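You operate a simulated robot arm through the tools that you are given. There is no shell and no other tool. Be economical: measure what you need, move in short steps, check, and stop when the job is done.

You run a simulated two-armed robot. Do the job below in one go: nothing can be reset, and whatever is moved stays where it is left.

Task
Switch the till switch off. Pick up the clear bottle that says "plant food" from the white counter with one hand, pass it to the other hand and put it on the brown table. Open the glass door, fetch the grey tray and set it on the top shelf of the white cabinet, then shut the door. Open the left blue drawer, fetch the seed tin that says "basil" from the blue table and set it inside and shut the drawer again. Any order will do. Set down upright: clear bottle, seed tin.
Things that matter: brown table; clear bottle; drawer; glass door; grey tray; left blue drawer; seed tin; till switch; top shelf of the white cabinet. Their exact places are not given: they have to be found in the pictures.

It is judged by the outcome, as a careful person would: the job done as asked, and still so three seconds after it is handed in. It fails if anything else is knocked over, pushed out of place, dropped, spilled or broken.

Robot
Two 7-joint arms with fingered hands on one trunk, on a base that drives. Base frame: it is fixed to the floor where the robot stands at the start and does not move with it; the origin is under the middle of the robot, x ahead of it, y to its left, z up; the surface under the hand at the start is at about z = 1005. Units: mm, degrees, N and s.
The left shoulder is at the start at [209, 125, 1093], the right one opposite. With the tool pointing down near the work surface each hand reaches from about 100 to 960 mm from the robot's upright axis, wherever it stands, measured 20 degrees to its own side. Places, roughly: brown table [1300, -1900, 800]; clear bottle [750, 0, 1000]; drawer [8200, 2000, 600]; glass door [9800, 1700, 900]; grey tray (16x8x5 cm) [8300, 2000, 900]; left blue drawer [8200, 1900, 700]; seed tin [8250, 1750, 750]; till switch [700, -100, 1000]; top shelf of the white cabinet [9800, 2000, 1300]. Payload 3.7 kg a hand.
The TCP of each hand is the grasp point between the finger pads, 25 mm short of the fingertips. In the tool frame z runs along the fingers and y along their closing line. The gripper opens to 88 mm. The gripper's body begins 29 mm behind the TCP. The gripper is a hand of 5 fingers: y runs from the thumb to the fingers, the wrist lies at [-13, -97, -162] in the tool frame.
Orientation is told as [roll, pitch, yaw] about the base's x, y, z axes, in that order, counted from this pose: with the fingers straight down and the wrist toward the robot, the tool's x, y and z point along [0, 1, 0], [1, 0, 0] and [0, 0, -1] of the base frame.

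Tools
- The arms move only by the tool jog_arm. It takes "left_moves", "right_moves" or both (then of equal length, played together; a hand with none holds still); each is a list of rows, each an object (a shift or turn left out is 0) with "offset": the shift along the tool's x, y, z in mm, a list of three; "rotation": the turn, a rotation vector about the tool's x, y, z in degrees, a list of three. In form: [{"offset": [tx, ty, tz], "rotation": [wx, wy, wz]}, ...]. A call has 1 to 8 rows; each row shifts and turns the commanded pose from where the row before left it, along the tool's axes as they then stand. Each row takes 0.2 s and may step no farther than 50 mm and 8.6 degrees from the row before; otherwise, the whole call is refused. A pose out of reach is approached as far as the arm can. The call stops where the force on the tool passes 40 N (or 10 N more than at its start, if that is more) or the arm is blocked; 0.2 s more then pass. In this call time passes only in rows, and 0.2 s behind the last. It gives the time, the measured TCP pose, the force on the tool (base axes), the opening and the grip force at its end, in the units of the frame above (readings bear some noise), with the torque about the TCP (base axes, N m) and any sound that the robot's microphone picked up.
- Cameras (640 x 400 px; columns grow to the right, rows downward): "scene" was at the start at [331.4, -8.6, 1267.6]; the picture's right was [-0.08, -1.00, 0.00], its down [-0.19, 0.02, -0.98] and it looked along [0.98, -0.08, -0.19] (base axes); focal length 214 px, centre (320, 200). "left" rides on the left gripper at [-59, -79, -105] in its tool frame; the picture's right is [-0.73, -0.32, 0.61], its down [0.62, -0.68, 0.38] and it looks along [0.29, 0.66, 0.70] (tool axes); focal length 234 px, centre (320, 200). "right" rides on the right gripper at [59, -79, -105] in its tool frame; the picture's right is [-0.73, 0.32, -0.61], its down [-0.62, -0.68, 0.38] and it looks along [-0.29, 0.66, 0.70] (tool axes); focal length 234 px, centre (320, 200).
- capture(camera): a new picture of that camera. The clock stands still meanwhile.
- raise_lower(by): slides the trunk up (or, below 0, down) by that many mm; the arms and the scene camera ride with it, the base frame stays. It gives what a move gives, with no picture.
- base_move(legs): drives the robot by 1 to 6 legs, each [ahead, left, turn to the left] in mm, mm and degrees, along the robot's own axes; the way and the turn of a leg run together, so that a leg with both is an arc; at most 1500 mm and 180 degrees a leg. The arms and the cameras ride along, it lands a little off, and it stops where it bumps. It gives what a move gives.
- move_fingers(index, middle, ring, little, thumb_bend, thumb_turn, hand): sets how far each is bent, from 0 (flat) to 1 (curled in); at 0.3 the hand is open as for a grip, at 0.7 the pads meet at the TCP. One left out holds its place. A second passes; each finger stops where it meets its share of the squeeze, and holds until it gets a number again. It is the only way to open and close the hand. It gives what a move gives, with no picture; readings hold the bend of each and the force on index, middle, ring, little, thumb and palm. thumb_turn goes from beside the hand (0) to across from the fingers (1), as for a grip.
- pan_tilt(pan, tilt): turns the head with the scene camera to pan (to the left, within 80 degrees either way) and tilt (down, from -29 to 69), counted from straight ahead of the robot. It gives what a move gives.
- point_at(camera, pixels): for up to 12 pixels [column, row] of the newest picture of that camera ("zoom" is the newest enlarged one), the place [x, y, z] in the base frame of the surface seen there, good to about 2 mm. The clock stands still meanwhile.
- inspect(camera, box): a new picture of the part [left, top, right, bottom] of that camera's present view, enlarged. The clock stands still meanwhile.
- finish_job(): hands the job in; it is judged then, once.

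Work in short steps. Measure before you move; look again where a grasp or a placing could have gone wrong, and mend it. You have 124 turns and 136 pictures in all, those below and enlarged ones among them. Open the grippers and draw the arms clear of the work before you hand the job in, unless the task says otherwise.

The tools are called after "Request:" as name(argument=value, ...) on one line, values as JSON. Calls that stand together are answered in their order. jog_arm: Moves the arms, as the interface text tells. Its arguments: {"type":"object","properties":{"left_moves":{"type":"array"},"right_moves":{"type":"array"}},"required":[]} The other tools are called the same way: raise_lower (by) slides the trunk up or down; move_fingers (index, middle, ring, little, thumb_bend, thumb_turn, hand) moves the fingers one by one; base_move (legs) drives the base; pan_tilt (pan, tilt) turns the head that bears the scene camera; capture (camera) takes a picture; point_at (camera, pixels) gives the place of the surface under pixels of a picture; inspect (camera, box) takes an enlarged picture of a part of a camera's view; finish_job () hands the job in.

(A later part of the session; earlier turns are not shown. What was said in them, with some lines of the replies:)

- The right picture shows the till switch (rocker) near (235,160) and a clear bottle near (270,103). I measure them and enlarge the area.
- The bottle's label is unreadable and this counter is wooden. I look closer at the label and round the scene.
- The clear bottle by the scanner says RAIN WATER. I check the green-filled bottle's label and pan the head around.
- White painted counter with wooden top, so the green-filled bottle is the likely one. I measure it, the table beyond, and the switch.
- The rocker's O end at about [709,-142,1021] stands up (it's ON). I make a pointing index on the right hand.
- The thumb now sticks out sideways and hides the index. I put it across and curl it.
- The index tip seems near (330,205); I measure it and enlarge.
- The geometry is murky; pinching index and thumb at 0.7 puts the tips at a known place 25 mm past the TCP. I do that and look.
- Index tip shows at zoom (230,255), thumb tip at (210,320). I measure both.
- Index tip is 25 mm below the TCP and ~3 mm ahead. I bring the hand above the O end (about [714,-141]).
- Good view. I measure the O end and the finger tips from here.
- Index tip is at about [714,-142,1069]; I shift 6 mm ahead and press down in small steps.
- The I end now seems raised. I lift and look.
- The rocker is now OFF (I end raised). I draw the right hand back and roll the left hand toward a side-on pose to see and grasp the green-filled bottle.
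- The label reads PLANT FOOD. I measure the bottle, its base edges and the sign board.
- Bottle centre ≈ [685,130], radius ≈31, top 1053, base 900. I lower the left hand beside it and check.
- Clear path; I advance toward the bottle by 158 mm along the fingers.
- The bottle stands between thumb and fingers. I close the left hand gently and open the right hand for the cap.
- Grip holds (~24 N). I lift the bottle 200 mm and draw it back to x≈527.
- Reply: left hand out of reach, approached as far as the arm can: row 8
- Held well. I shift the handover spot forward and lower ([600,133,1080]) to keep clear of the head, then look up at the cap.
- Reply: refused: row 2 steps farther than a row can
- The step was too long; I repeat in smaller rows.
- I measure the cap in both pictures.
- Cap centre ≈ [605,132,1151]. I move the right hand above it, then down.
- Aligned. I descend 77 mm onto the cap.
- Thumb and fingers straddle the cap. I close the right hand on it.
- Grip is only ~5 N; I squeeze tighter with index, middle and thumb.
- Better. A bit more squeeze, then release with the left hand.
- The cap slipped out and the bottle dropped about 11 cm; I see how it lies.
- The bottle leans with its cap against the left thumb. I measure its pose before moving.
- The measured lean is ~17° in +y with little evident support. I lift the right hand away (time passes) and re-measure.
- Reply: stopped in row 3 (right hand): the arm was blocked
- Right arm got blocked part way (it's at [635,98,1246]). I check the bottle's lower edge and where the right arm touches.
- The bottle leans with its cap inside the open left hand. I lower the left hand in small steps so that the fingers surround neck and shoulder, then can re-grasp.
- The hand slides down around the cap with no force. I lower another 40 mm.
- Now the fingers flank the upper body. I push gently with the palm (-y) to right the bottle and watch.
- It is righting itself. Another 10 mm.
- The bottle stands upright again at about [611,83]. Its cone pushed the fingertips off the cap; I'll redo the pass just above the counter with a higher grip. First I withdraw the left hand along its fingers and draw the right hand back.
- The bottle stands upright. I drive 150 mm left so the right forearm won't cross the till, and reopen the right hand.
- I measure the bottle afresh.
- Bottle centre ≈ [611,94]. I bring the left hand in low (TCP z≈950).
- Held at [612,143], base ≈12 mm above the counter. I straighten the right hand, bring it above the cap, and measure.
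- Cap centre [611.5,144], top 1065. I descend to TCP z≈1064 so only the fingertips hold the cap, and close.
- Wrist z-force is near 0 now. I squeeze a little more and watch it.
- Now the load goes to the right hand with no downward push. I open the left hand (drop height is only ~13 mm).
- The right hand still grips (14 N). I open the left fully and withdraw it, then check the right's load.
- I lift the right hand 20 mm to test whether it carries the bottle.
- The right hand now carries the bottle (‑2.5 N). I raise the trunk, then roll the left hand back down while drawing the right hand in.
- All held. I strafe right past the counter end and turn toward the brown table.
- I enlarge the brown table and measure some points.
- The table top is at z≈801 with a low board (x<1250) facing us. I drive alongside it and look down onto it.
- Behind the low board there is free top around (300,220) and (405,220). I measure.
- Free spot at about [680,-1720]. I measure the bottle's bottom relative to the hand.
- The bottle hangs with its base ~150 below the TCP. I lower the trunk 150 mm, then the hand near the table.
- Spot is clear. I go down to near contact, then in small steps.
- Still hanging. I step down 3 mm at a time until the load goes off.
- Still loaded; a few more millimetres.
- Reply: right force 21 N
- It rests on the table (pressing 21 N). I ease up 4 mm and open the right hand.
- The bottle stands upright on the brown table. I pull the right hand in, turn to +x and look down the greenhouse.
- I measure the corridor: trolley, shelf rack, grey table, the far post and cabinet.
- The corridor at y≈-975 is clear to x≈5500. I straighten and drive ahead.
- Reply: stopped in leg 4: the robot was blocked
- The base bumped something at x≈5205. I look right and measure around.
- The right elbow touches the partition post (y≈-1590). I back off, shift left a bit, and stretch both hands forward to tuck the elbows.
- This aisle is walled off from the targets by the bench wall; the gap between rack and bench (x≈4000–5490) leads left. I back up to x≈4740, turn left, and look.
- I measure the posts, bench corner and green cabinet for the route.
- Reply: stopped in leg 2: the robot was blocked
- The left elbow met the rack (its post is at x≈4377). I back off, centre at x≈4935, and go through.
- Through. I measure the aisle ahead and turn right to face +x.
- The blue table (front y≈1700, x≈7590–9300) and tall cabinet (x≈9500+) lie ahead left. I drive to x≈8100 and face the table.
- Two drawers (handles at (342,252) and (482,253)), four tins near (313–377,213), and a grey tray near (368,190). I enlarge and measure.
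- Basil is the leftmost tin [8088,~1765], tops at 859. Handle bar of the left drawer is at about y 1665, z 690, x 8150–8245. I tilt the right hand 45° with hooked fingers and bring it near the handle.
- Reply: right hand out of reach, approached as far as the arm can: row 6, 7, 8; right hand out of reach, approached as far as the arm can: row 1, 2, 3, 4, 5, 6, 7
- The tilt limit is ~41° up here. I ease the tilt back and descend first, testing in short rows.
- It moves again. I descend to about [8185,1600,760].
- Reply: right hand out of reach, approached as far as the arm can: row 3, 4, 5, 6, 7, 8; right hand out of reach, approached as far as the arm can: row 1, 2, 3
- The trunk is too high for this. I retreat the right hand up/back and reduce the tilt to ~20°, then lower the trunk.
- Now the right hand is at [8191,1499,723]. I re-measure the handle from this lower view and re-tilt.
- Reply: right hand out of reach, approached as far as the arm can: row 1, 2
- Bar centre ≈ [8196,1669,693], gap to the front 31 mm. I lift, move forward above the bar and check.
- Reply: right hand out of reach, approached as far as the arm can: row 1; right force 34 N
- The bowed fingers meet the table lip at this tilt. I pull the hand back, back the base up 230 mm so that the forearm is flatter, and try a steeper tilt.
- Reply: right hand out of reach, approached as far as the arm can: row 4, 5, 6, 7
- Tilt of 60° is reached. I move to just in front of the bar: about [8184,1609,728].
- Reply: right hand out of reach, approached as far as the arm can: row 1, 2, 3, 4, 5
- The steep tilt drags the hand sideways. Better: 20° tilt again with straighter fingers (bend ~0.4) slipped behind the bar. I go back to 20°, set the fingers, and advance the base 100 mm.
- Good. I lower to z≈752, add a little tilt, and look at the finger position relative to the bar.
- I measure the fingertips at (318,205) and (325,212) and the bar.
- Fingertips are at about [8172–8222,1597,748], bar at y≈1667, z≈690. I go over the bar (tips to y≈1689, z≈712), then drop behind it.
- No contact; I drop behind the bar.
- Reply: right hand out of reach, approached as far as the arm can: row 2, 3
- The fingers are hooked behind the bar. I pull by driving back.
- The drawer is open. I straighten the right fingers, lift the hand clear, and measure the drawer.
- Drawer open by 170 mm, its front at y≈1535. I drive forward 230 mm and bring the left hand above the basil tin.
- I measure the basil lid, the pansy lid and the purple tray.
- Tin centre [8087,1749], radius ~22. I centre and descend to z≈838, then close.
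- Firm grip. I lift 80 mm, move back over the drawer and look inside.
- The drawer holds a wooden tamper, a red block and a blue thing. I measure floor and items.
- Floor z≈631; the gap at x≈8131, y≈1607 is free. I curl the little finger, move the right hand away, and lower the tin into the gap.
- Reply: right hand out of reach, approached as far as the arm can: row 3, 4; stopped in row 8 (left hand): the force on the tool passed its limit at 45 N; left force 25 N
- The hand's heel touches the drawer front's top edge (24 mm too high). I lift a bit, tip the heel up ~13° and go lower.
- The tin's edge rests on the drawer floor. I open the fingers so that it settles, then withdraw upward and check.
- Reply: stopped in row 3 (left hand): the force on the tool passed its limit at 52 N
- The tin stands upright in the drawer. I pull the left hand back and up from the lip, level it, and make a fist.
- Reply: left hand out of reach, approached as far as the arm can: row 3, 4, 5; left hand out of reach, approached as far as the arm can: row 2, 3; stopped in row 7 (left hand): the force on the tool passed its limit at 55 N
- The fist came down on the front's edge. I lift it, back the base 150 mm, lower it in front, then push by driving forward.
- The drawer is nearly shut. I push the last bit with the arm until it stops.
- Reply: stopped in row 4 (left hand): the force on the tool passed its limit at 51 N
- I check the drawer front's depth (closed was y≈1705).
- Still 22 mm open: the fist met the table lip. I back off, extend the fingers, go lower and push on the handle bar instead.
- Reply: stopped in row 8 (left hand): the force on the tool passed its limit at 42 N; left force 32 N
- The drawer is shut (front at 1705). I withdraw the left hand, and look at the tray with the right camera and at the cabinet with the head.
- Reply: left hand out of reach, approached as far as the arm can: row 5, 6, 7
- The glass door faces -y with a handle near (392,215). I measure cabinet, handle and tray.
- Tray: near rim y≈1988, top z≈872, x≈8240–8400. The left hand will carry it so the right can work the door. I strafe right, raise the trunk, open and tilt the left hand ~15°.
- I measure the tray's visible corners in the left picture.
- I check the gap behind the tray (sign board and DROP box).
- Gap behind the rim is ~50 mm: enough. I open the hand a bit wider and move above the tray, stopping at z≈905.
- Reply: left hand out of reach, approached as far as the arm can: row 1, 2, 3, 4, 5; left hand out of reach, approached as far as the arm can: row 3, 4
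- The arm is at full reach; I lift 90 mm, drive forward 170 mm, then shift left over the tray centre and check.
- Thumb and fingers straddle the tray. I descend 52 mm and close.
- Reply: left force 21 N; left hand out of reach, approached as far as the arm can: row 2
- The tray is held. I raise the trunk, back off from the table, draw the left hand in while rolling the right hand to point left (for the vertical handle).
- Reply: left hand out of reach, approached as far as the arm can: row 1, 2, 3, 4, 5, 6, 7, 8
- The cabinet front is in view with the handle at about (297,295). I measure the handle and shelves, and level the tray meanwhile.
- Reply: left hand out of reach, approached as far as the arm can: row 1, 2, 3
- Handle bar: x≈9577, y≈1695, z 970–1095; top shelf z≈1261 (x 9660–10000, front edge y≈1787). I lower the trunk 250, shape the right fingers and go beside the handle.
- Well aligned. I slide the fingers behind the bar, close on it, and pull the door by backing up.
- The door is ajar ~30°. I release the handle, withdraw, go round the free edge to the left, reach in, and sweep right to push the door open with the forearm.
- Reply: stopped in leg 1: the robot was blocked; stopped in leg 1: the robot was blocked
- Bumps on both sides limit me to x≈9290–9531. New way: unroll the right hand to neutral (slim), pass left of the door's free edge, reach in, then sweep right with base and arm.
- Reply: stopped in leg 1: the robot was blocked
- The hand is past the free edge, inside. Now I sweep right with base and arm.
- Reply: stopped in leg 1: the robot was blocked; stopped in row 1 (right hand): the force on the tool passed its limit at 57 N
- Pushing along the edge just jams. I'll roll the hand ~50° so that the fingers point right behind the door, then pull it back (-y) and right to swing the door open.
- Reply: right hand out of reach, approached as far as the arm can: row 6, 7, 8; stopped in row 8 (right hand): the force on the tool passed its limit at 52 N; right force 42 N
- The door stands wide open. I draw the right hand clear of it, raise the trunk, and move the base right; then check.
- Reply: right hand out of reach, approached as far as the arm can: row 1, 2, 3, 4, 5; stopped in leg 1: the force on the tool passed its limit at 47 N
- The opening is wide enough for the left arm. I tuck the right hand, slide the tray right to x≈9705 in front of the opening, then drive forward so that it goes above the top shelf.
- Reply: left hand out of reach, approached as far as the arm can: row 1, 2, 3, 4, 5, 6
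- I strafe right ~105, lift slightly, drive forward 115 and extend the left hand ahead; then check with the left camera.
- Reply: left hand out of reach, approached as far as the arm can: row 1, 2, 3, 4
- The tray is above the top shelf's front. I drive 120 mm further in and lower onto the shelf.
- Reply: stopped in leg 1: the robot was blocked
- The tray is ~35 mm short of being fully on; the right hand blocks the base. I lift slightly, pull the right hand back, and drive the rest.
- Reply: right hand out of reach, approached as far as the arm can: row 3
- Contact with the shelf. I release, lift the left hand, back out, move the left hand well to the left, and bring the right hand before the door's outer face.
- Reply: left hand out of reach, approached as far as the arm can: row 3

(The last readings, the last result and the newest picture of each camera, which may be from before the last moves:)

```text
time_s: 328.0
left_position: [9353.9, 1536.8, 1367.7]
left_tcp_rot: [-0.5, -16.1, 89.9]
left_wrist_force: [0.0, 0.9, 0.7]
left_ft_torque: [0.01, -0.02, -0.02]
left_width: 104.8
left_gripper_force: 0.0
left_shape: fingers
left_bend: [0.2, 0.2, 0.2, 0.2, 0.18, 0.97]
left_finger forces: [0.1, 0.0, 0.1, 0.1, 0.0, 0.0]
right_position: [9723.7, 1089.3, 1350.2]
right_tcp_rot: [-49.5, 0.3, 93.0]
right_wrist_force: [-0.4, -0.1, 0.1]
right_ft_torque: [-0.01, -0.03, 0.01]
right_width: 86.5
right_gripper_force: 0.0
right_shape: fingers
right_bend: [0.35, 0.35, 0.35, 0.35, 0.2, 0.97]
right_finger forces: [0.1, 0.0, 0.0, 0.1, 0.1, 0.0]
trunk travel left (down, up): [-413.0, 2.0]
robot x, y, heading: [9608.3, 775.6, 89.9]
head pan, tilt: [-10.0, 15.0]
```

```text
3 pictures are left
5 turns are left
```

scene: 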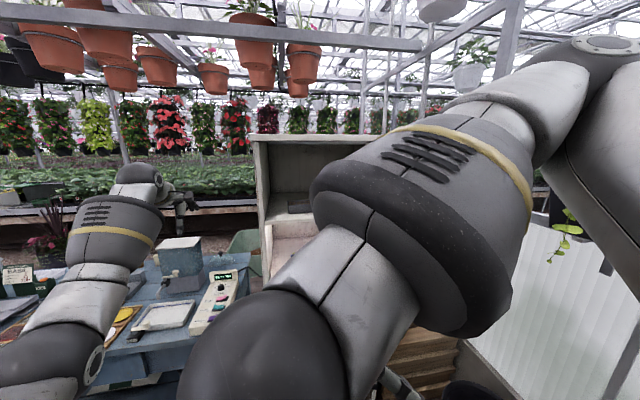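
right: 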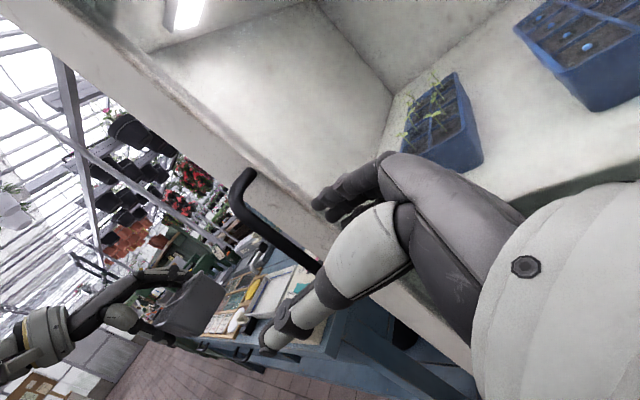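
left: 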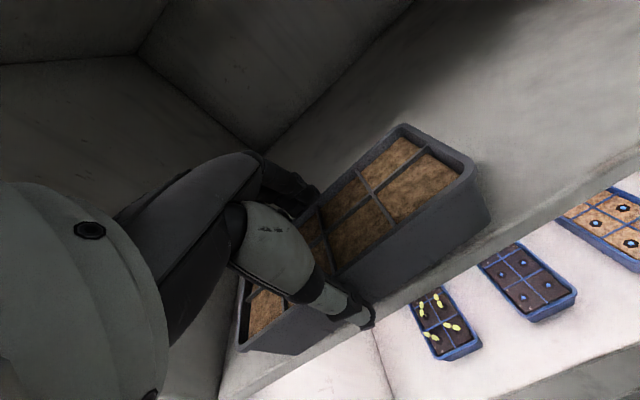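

Door next: I move the right hand to x≈9900 before the door, drive forward and push it shut with the arm.

Request:
jog_arm(right_moves=[{"offset": [-28, 20, 33]}, {"offset": [-28, 20, 33]}, {"offset": [-28, 20, 33]}, {"offset": [-28, 20, 33]}])

Request:
base_move(legs=[[330, 0, 0]])

Request:
jog_arm(right_moves=[{"offset": [0, 30, 0]}, {"offset": [0, 30, 0]}, {"offset": [0, 30, 0]}, {"offset": [0, 30, 0]}, {"offset": [0, 30, 0]}, {"offset": [0, 25, 0]}, {"offset": [0, 20, 0]}, {"offset": [0, 15, 0]}])

Request:
pan_tilt(pan=-25, tilt=15)

Request:
capture(camera="scene")

Request:
point_at(camera="scene", pixels=[[220, 260], [240, 300], [260, 340], [300, 350], [330, 330], [280, 280], [200, 200]])

```text
time_s: 329.0
left_position: [9357.8, 1537.3, 1368.2]
left_tcp_rot: [-0.4, -16.2, 89.8]
left_wrist_force: [-0.2, 0.5, 0.0]
left_ft_torque: [0.0, 0.01, 0.03]
left_width: 104.9
left_gripper_force: 0.1
left_shape: fingers
left_bend: [0.2, 0.2, 0.2, 0.2, 0.18, 0.97]
left_finger forces: [0.0, 0.1, 0.0, 0.0, 0.1, 0.0]
right_position: [9886.6, 1190.0, 1353.3]
right_tcp_rot: [-49.3, 0.2, 93.1]
right_wrist_force: [-0.2, -0.9, -0.5]
right_ft_torque: [-0.01, 0.02, 0.01]
right_width: 86.9
right_gripper_force: 0.1
right_shape: fingers
right_bend: [0.35, 0.35, 0.35, 0.35, 0.2, 0.97]
right_finger forces: [0.0, 0.0, 0.1, 0.0, 0.0, 0.0]
right hand out of reach, approached as far as the arm can: row 1, 2
trunk travel left (down, up): [-413.0, 2.0]
robot x, y, heading: [9606.9, 775.2, 90.2]
head pan, tilt: [-10.0, 15.0]
```

```text
time_s: 331.1
left_position: [9360.5, 1861.2, 1367.1]
left_tcp_rot: [-0.4, -16.2, 89.7]
left_wrist_force: [0.1, 0.0, 0.9]
left_ft_torque: [-0.03, -0.01, -0.01]
left_width: 104.5
left_gripper_force: 0.1
left_shape: fingers
left_bend: [0.2, 0.2, 0.2, 0.2, 0.18, 0.97]
left_finger forces: [0.1, 0.0, 0.0, 0.0, 0.0, 0.0]
right_position: [9886.0, 1511.5, 1354.0]
right_tcp_rot: [-49.5, 0.3, 92.7]
right_wrist_force: [-0.7, 0.6, -0.2]
right_ft_torque: [0.0, 0.0, -0.04]
right_width: 86.5
right_gripper_force: 0.0
right_shape: fingers
right_bend: [0.35, 0.35, 0.35, 0.35, 0.2, 0.97]
right_finger forces: [0.1, 0.1, 0.0, 0.1, 0.1, 0.0]
trunk travel left (down, up): [-413.0, 2.0]
robot x, y, heading: [9612.1, 1104.2, 89.7]
head pan, tilt: [-10.0, 15.0]
```

```text
time_s: 332.8
left_position: [9360.6, 1852.5, 1372.2]
left_tcp_rot: [-0.5, -16.5, 89.6]
left_wrist_force: [-0.3, 0.4, -0.6]
left_ft_torque: [0.02, -0.02, 0.0]
left_width: 104.7
left_gripper_force: 0.0
left_shape: fingers
left_bend: [0.2, 0.2, 0.2, 0.2, 0.18, 0.97]
left_finger forces: [0.0, 0.0, 0.0, 0.0, 0.0, 0.0]
right_position: [9870.2, 1696.2, 1354.0]
right_tcp_rot: [-49.6, 0.5, 92.8]
right_wrist_force: [-6.5, -37.3, 4.3]
right_ft_torque: [0.92, -0.18, 0.14]
right_width: 82.9
right_gripper_force: 19.0
right_shape: fingers
right_bend: [0.39, 0.56, 0.45, 0.38, 0.2, 0.97]
right_finger forces: [2.2, 15.4, 16.3, 4.1, 0.0, 0.0]
trunk travel left (down, up): [-413.0, 2.0]
robot x, y, heading: [9611.3, 1098.3, 89.6]
head pan, tilt: [-10.0, 15.0]
stopped in row 8 (right hand): the force on the tool passed its limit at 48 N (the readings are from after the stop); the commanded pose is now the measured one
```

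```text
time_s: 333.6
left_position: [9359.1, 1852.1, 1372.8]
left_tcp_rot: [-0.5, -16.6, 89.7]
left_wrist_force: [0.9, -0.5, -0.1]
left_ft_torque: [0.0, 0.03, -0.02]
left_width: 104.6
left_gripper_force: 0.0
left_shape: fingers
left_bend: [0.2, 0.2, 0.2, 0.2, 0.18, 0.97]
left_finger forces: [0.1, 0.0, 0.1, 0.0, 0.0, 0.0]
right_position: [9870.7, 1696.4, 1353.9]
right_tcp_rot: [-49.6, 0.4, 93.0]
right_wrist_force: [-7.5, -44.2, 4.2]
right_ft_torque: [1.03, -0.22, 0.26]
right_width: 82.4
right_gripper_force: 22.7
right_shape: fingers
right_bend: [0.39, 0.57, 0.46, 0.39, 0.2, 0.97]
right_finger forces: [2.8, 17.1, 19.4, 4.6, 0.1, 0.0]
trunk travel left (down, up): [-413.0, 2.0]
robot x, y, heading: [9608.2, 1098.1, 89.5]
head pan, tilt: [-25.0, 15.0]
```

```text
2 pictures are left
```

scene: 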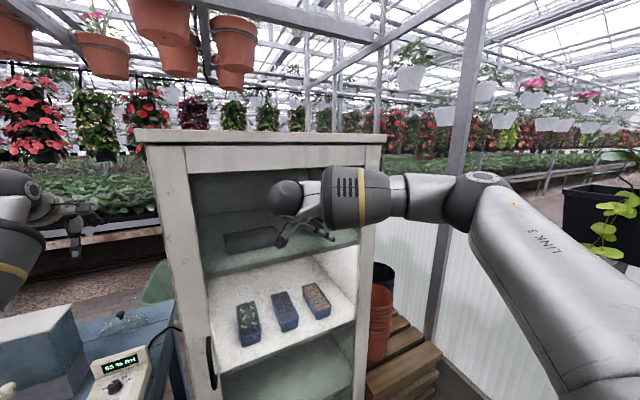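

```text
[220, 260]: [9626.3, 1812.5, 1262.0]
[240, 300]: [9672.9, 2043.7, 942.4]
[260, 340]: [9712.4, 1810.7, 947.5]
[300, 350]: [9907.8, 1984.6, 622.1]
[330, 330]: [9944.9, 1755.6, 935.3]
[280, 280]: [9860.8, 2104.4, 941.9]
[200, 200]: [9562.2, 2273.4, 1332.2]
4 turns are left
```

The door looks shut with the tray on the top shelf behind the glass. I draw the hands back and verify the door's frame and handle depth.

Request:
jog_arm(right_moves=[{"offset": [0, -25, 0]}, {"offset": [0, -40, 0]}, {"offset": [0, -40, 0]}])

Request:
base_move(legs=[[-250, 0, 0]])

Request:
capture(camera="scene")

Request:
point_at(camera="scene", pixels=[[245, 220], [248, 250], [245, 190], [250, 280], [258, 300], [262, 310], [300, 165], [385, 200], [300, 230], [330, 160]])

```text
time_s: 334.4
left_position: [9363.0, 1861.1, 1368.0]
left_tcp_rot: [-0.3, -16.2, 89.7]
left_wrist_force: [-1.0, 0.0, -0.1]
left_ft_torque: [-0.02, -0.01, 0.0]
left_width: 104.6
left_gripper_force: 0.0
left_shape: fingers
left_bend: [0.2, 0.2, 0.2, 0.2, 0.18, 0.97]
left_finger forces: [0.0, 0.1, 0.0, 0.1, 0.0, 0.0]
right_position: [9880.4, 1601.2, 1349.3]
right_tcp_rot: [-49.4, 0.7, 92.7]
right_wrist_force: [0.2, 0.8, -0.6]
right_ft_torque: [-0.03, -0.02, -0.02]
right_width: 86.4
right_gripper_force: 0.0
right_shape: fingers
right_bend: [0.35, 0.35, 0.35, 0.35, 0.2, 0.97]
right_finger forces: [0.1, 0.0, 0.0, 0.1, 0.0, 0.1]
trunk travel left (down, up): [-413.0, 2.0]
robot x, y, heading: [9611.2, 1100.2, 89.5]
head pan, tilt: [-25.0, 15.0]
```

```text
time_s: 336.2
left_position: [9360.8, 1613.1, 1369.1]
left_tcp_rot: [-0.3, -16.2, 89.5]
left_wrist_force: [-0.4, -1.7, 0.4]
left_ft_torque: [0.02, -0.01, 0.0]
left_width: 104.7
left_gripper_force: 0.1
left_shape: fingers
left_bend: [0.2, 0.2, 0.2, 0.2, 0.18, 0.97]
left_finger forces: [0.0, 0.1, 0.0, 0.0, 0.1, 0.0]
right_position: [9879.3, 1351.2, 1350.3]
right_tcp_rot: [-49.6, 0.6, 92.7]
right_wrist_force: [0.1, -0.1, 0.5]
right_ft_torque: [0.03, 0.01, -0.03]
right_width: 86.7
right_gripper_force: 0.1
right_shape: fingers
right_bend: [0.35, 0.35, 0.35, 0.35, 0.2, 0.97]
right_finger forces: [0.1, 0.0, 0.0, 0.0, 0.1, 0.1]
trunk travel left (down, up): [-413.0, 2.0]
robot x, y, heading: [9607.7, 849.8, 89.6]
head pan, tilt: [-25.0, 15.0]
```

```text
1 pictures are left
```

scene: 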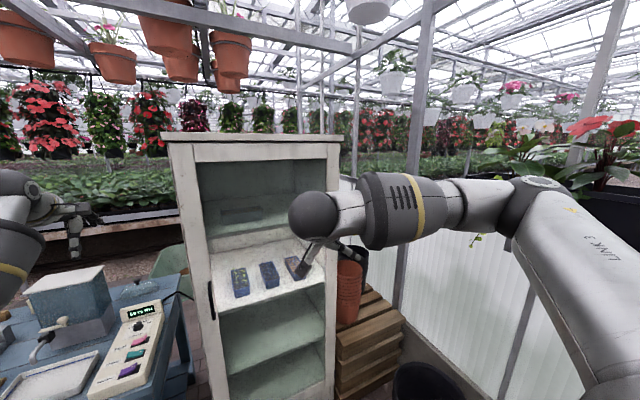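

```text
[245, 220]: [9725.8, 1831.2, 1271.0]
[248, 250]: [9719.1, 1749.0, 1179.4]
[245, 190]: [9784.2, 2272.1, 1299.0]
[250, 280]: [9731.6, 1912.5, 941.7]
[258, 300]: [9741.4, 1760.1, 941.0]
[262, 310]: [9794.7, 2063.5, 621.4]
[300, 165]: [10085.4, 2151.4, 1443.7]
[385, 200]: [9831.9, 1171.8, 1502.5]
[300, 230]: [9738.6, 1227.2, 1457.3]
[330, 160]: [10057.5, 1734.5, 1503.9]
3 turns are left
```

The tray stands on the top shelf (front at y≈1831). One check of the door's left stile and handle.

Request:
point_at(camera="scene", pixels=[[200, 200], [203, 240], [206, 270], [212, 300], [212, 285], [215, 330], [270, 150], [198, 170]])

```text
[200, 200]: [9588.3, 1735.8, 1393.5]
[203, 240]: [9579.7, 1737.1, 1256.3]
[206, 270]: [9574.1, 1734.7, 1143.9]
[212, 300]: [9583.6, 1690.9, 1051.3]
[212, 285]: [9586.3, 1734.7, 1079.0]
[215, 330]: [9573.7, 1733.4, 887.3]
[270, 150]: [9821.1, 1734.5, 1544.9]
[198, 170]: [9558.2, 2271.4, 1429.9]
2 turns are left
```

The door stile is back at y≈1735 and the handle at 1691, the same as before opening. The door is shut, the hands are open and clear, so I hand in.

Request:
finish_job()

```text
The job is handed in.
```

I did all four parts and handed the job in, but the plant food bottle was dropped once along the way.

- **Till switch:** it is off.
- **Plant food bottle:** during the first pass it slipped from the right hand and dropped about 11 cm onto the white counter. It leaned against the left hand without falling over. I stood it upright, passed it from left to right hand again, and set it upright on the brown table.
- **Seed tin:** the basil tin is upright in the left blue drawer, and the drawer is shut.
- **Grey tray and glass door:** the tray is on the top shelf of the white cabinet. The door is shut, with its frame and handle back where they were before I opened it. The tray was tipped about 20° for part of the carry before I levelled it.
- **Bumps while driving:** the robot touched a partition post, the rack, and unidentified obstacles in front of the cabinet. I saw nothing moved in later pictures, but I did not go back to check each spot.
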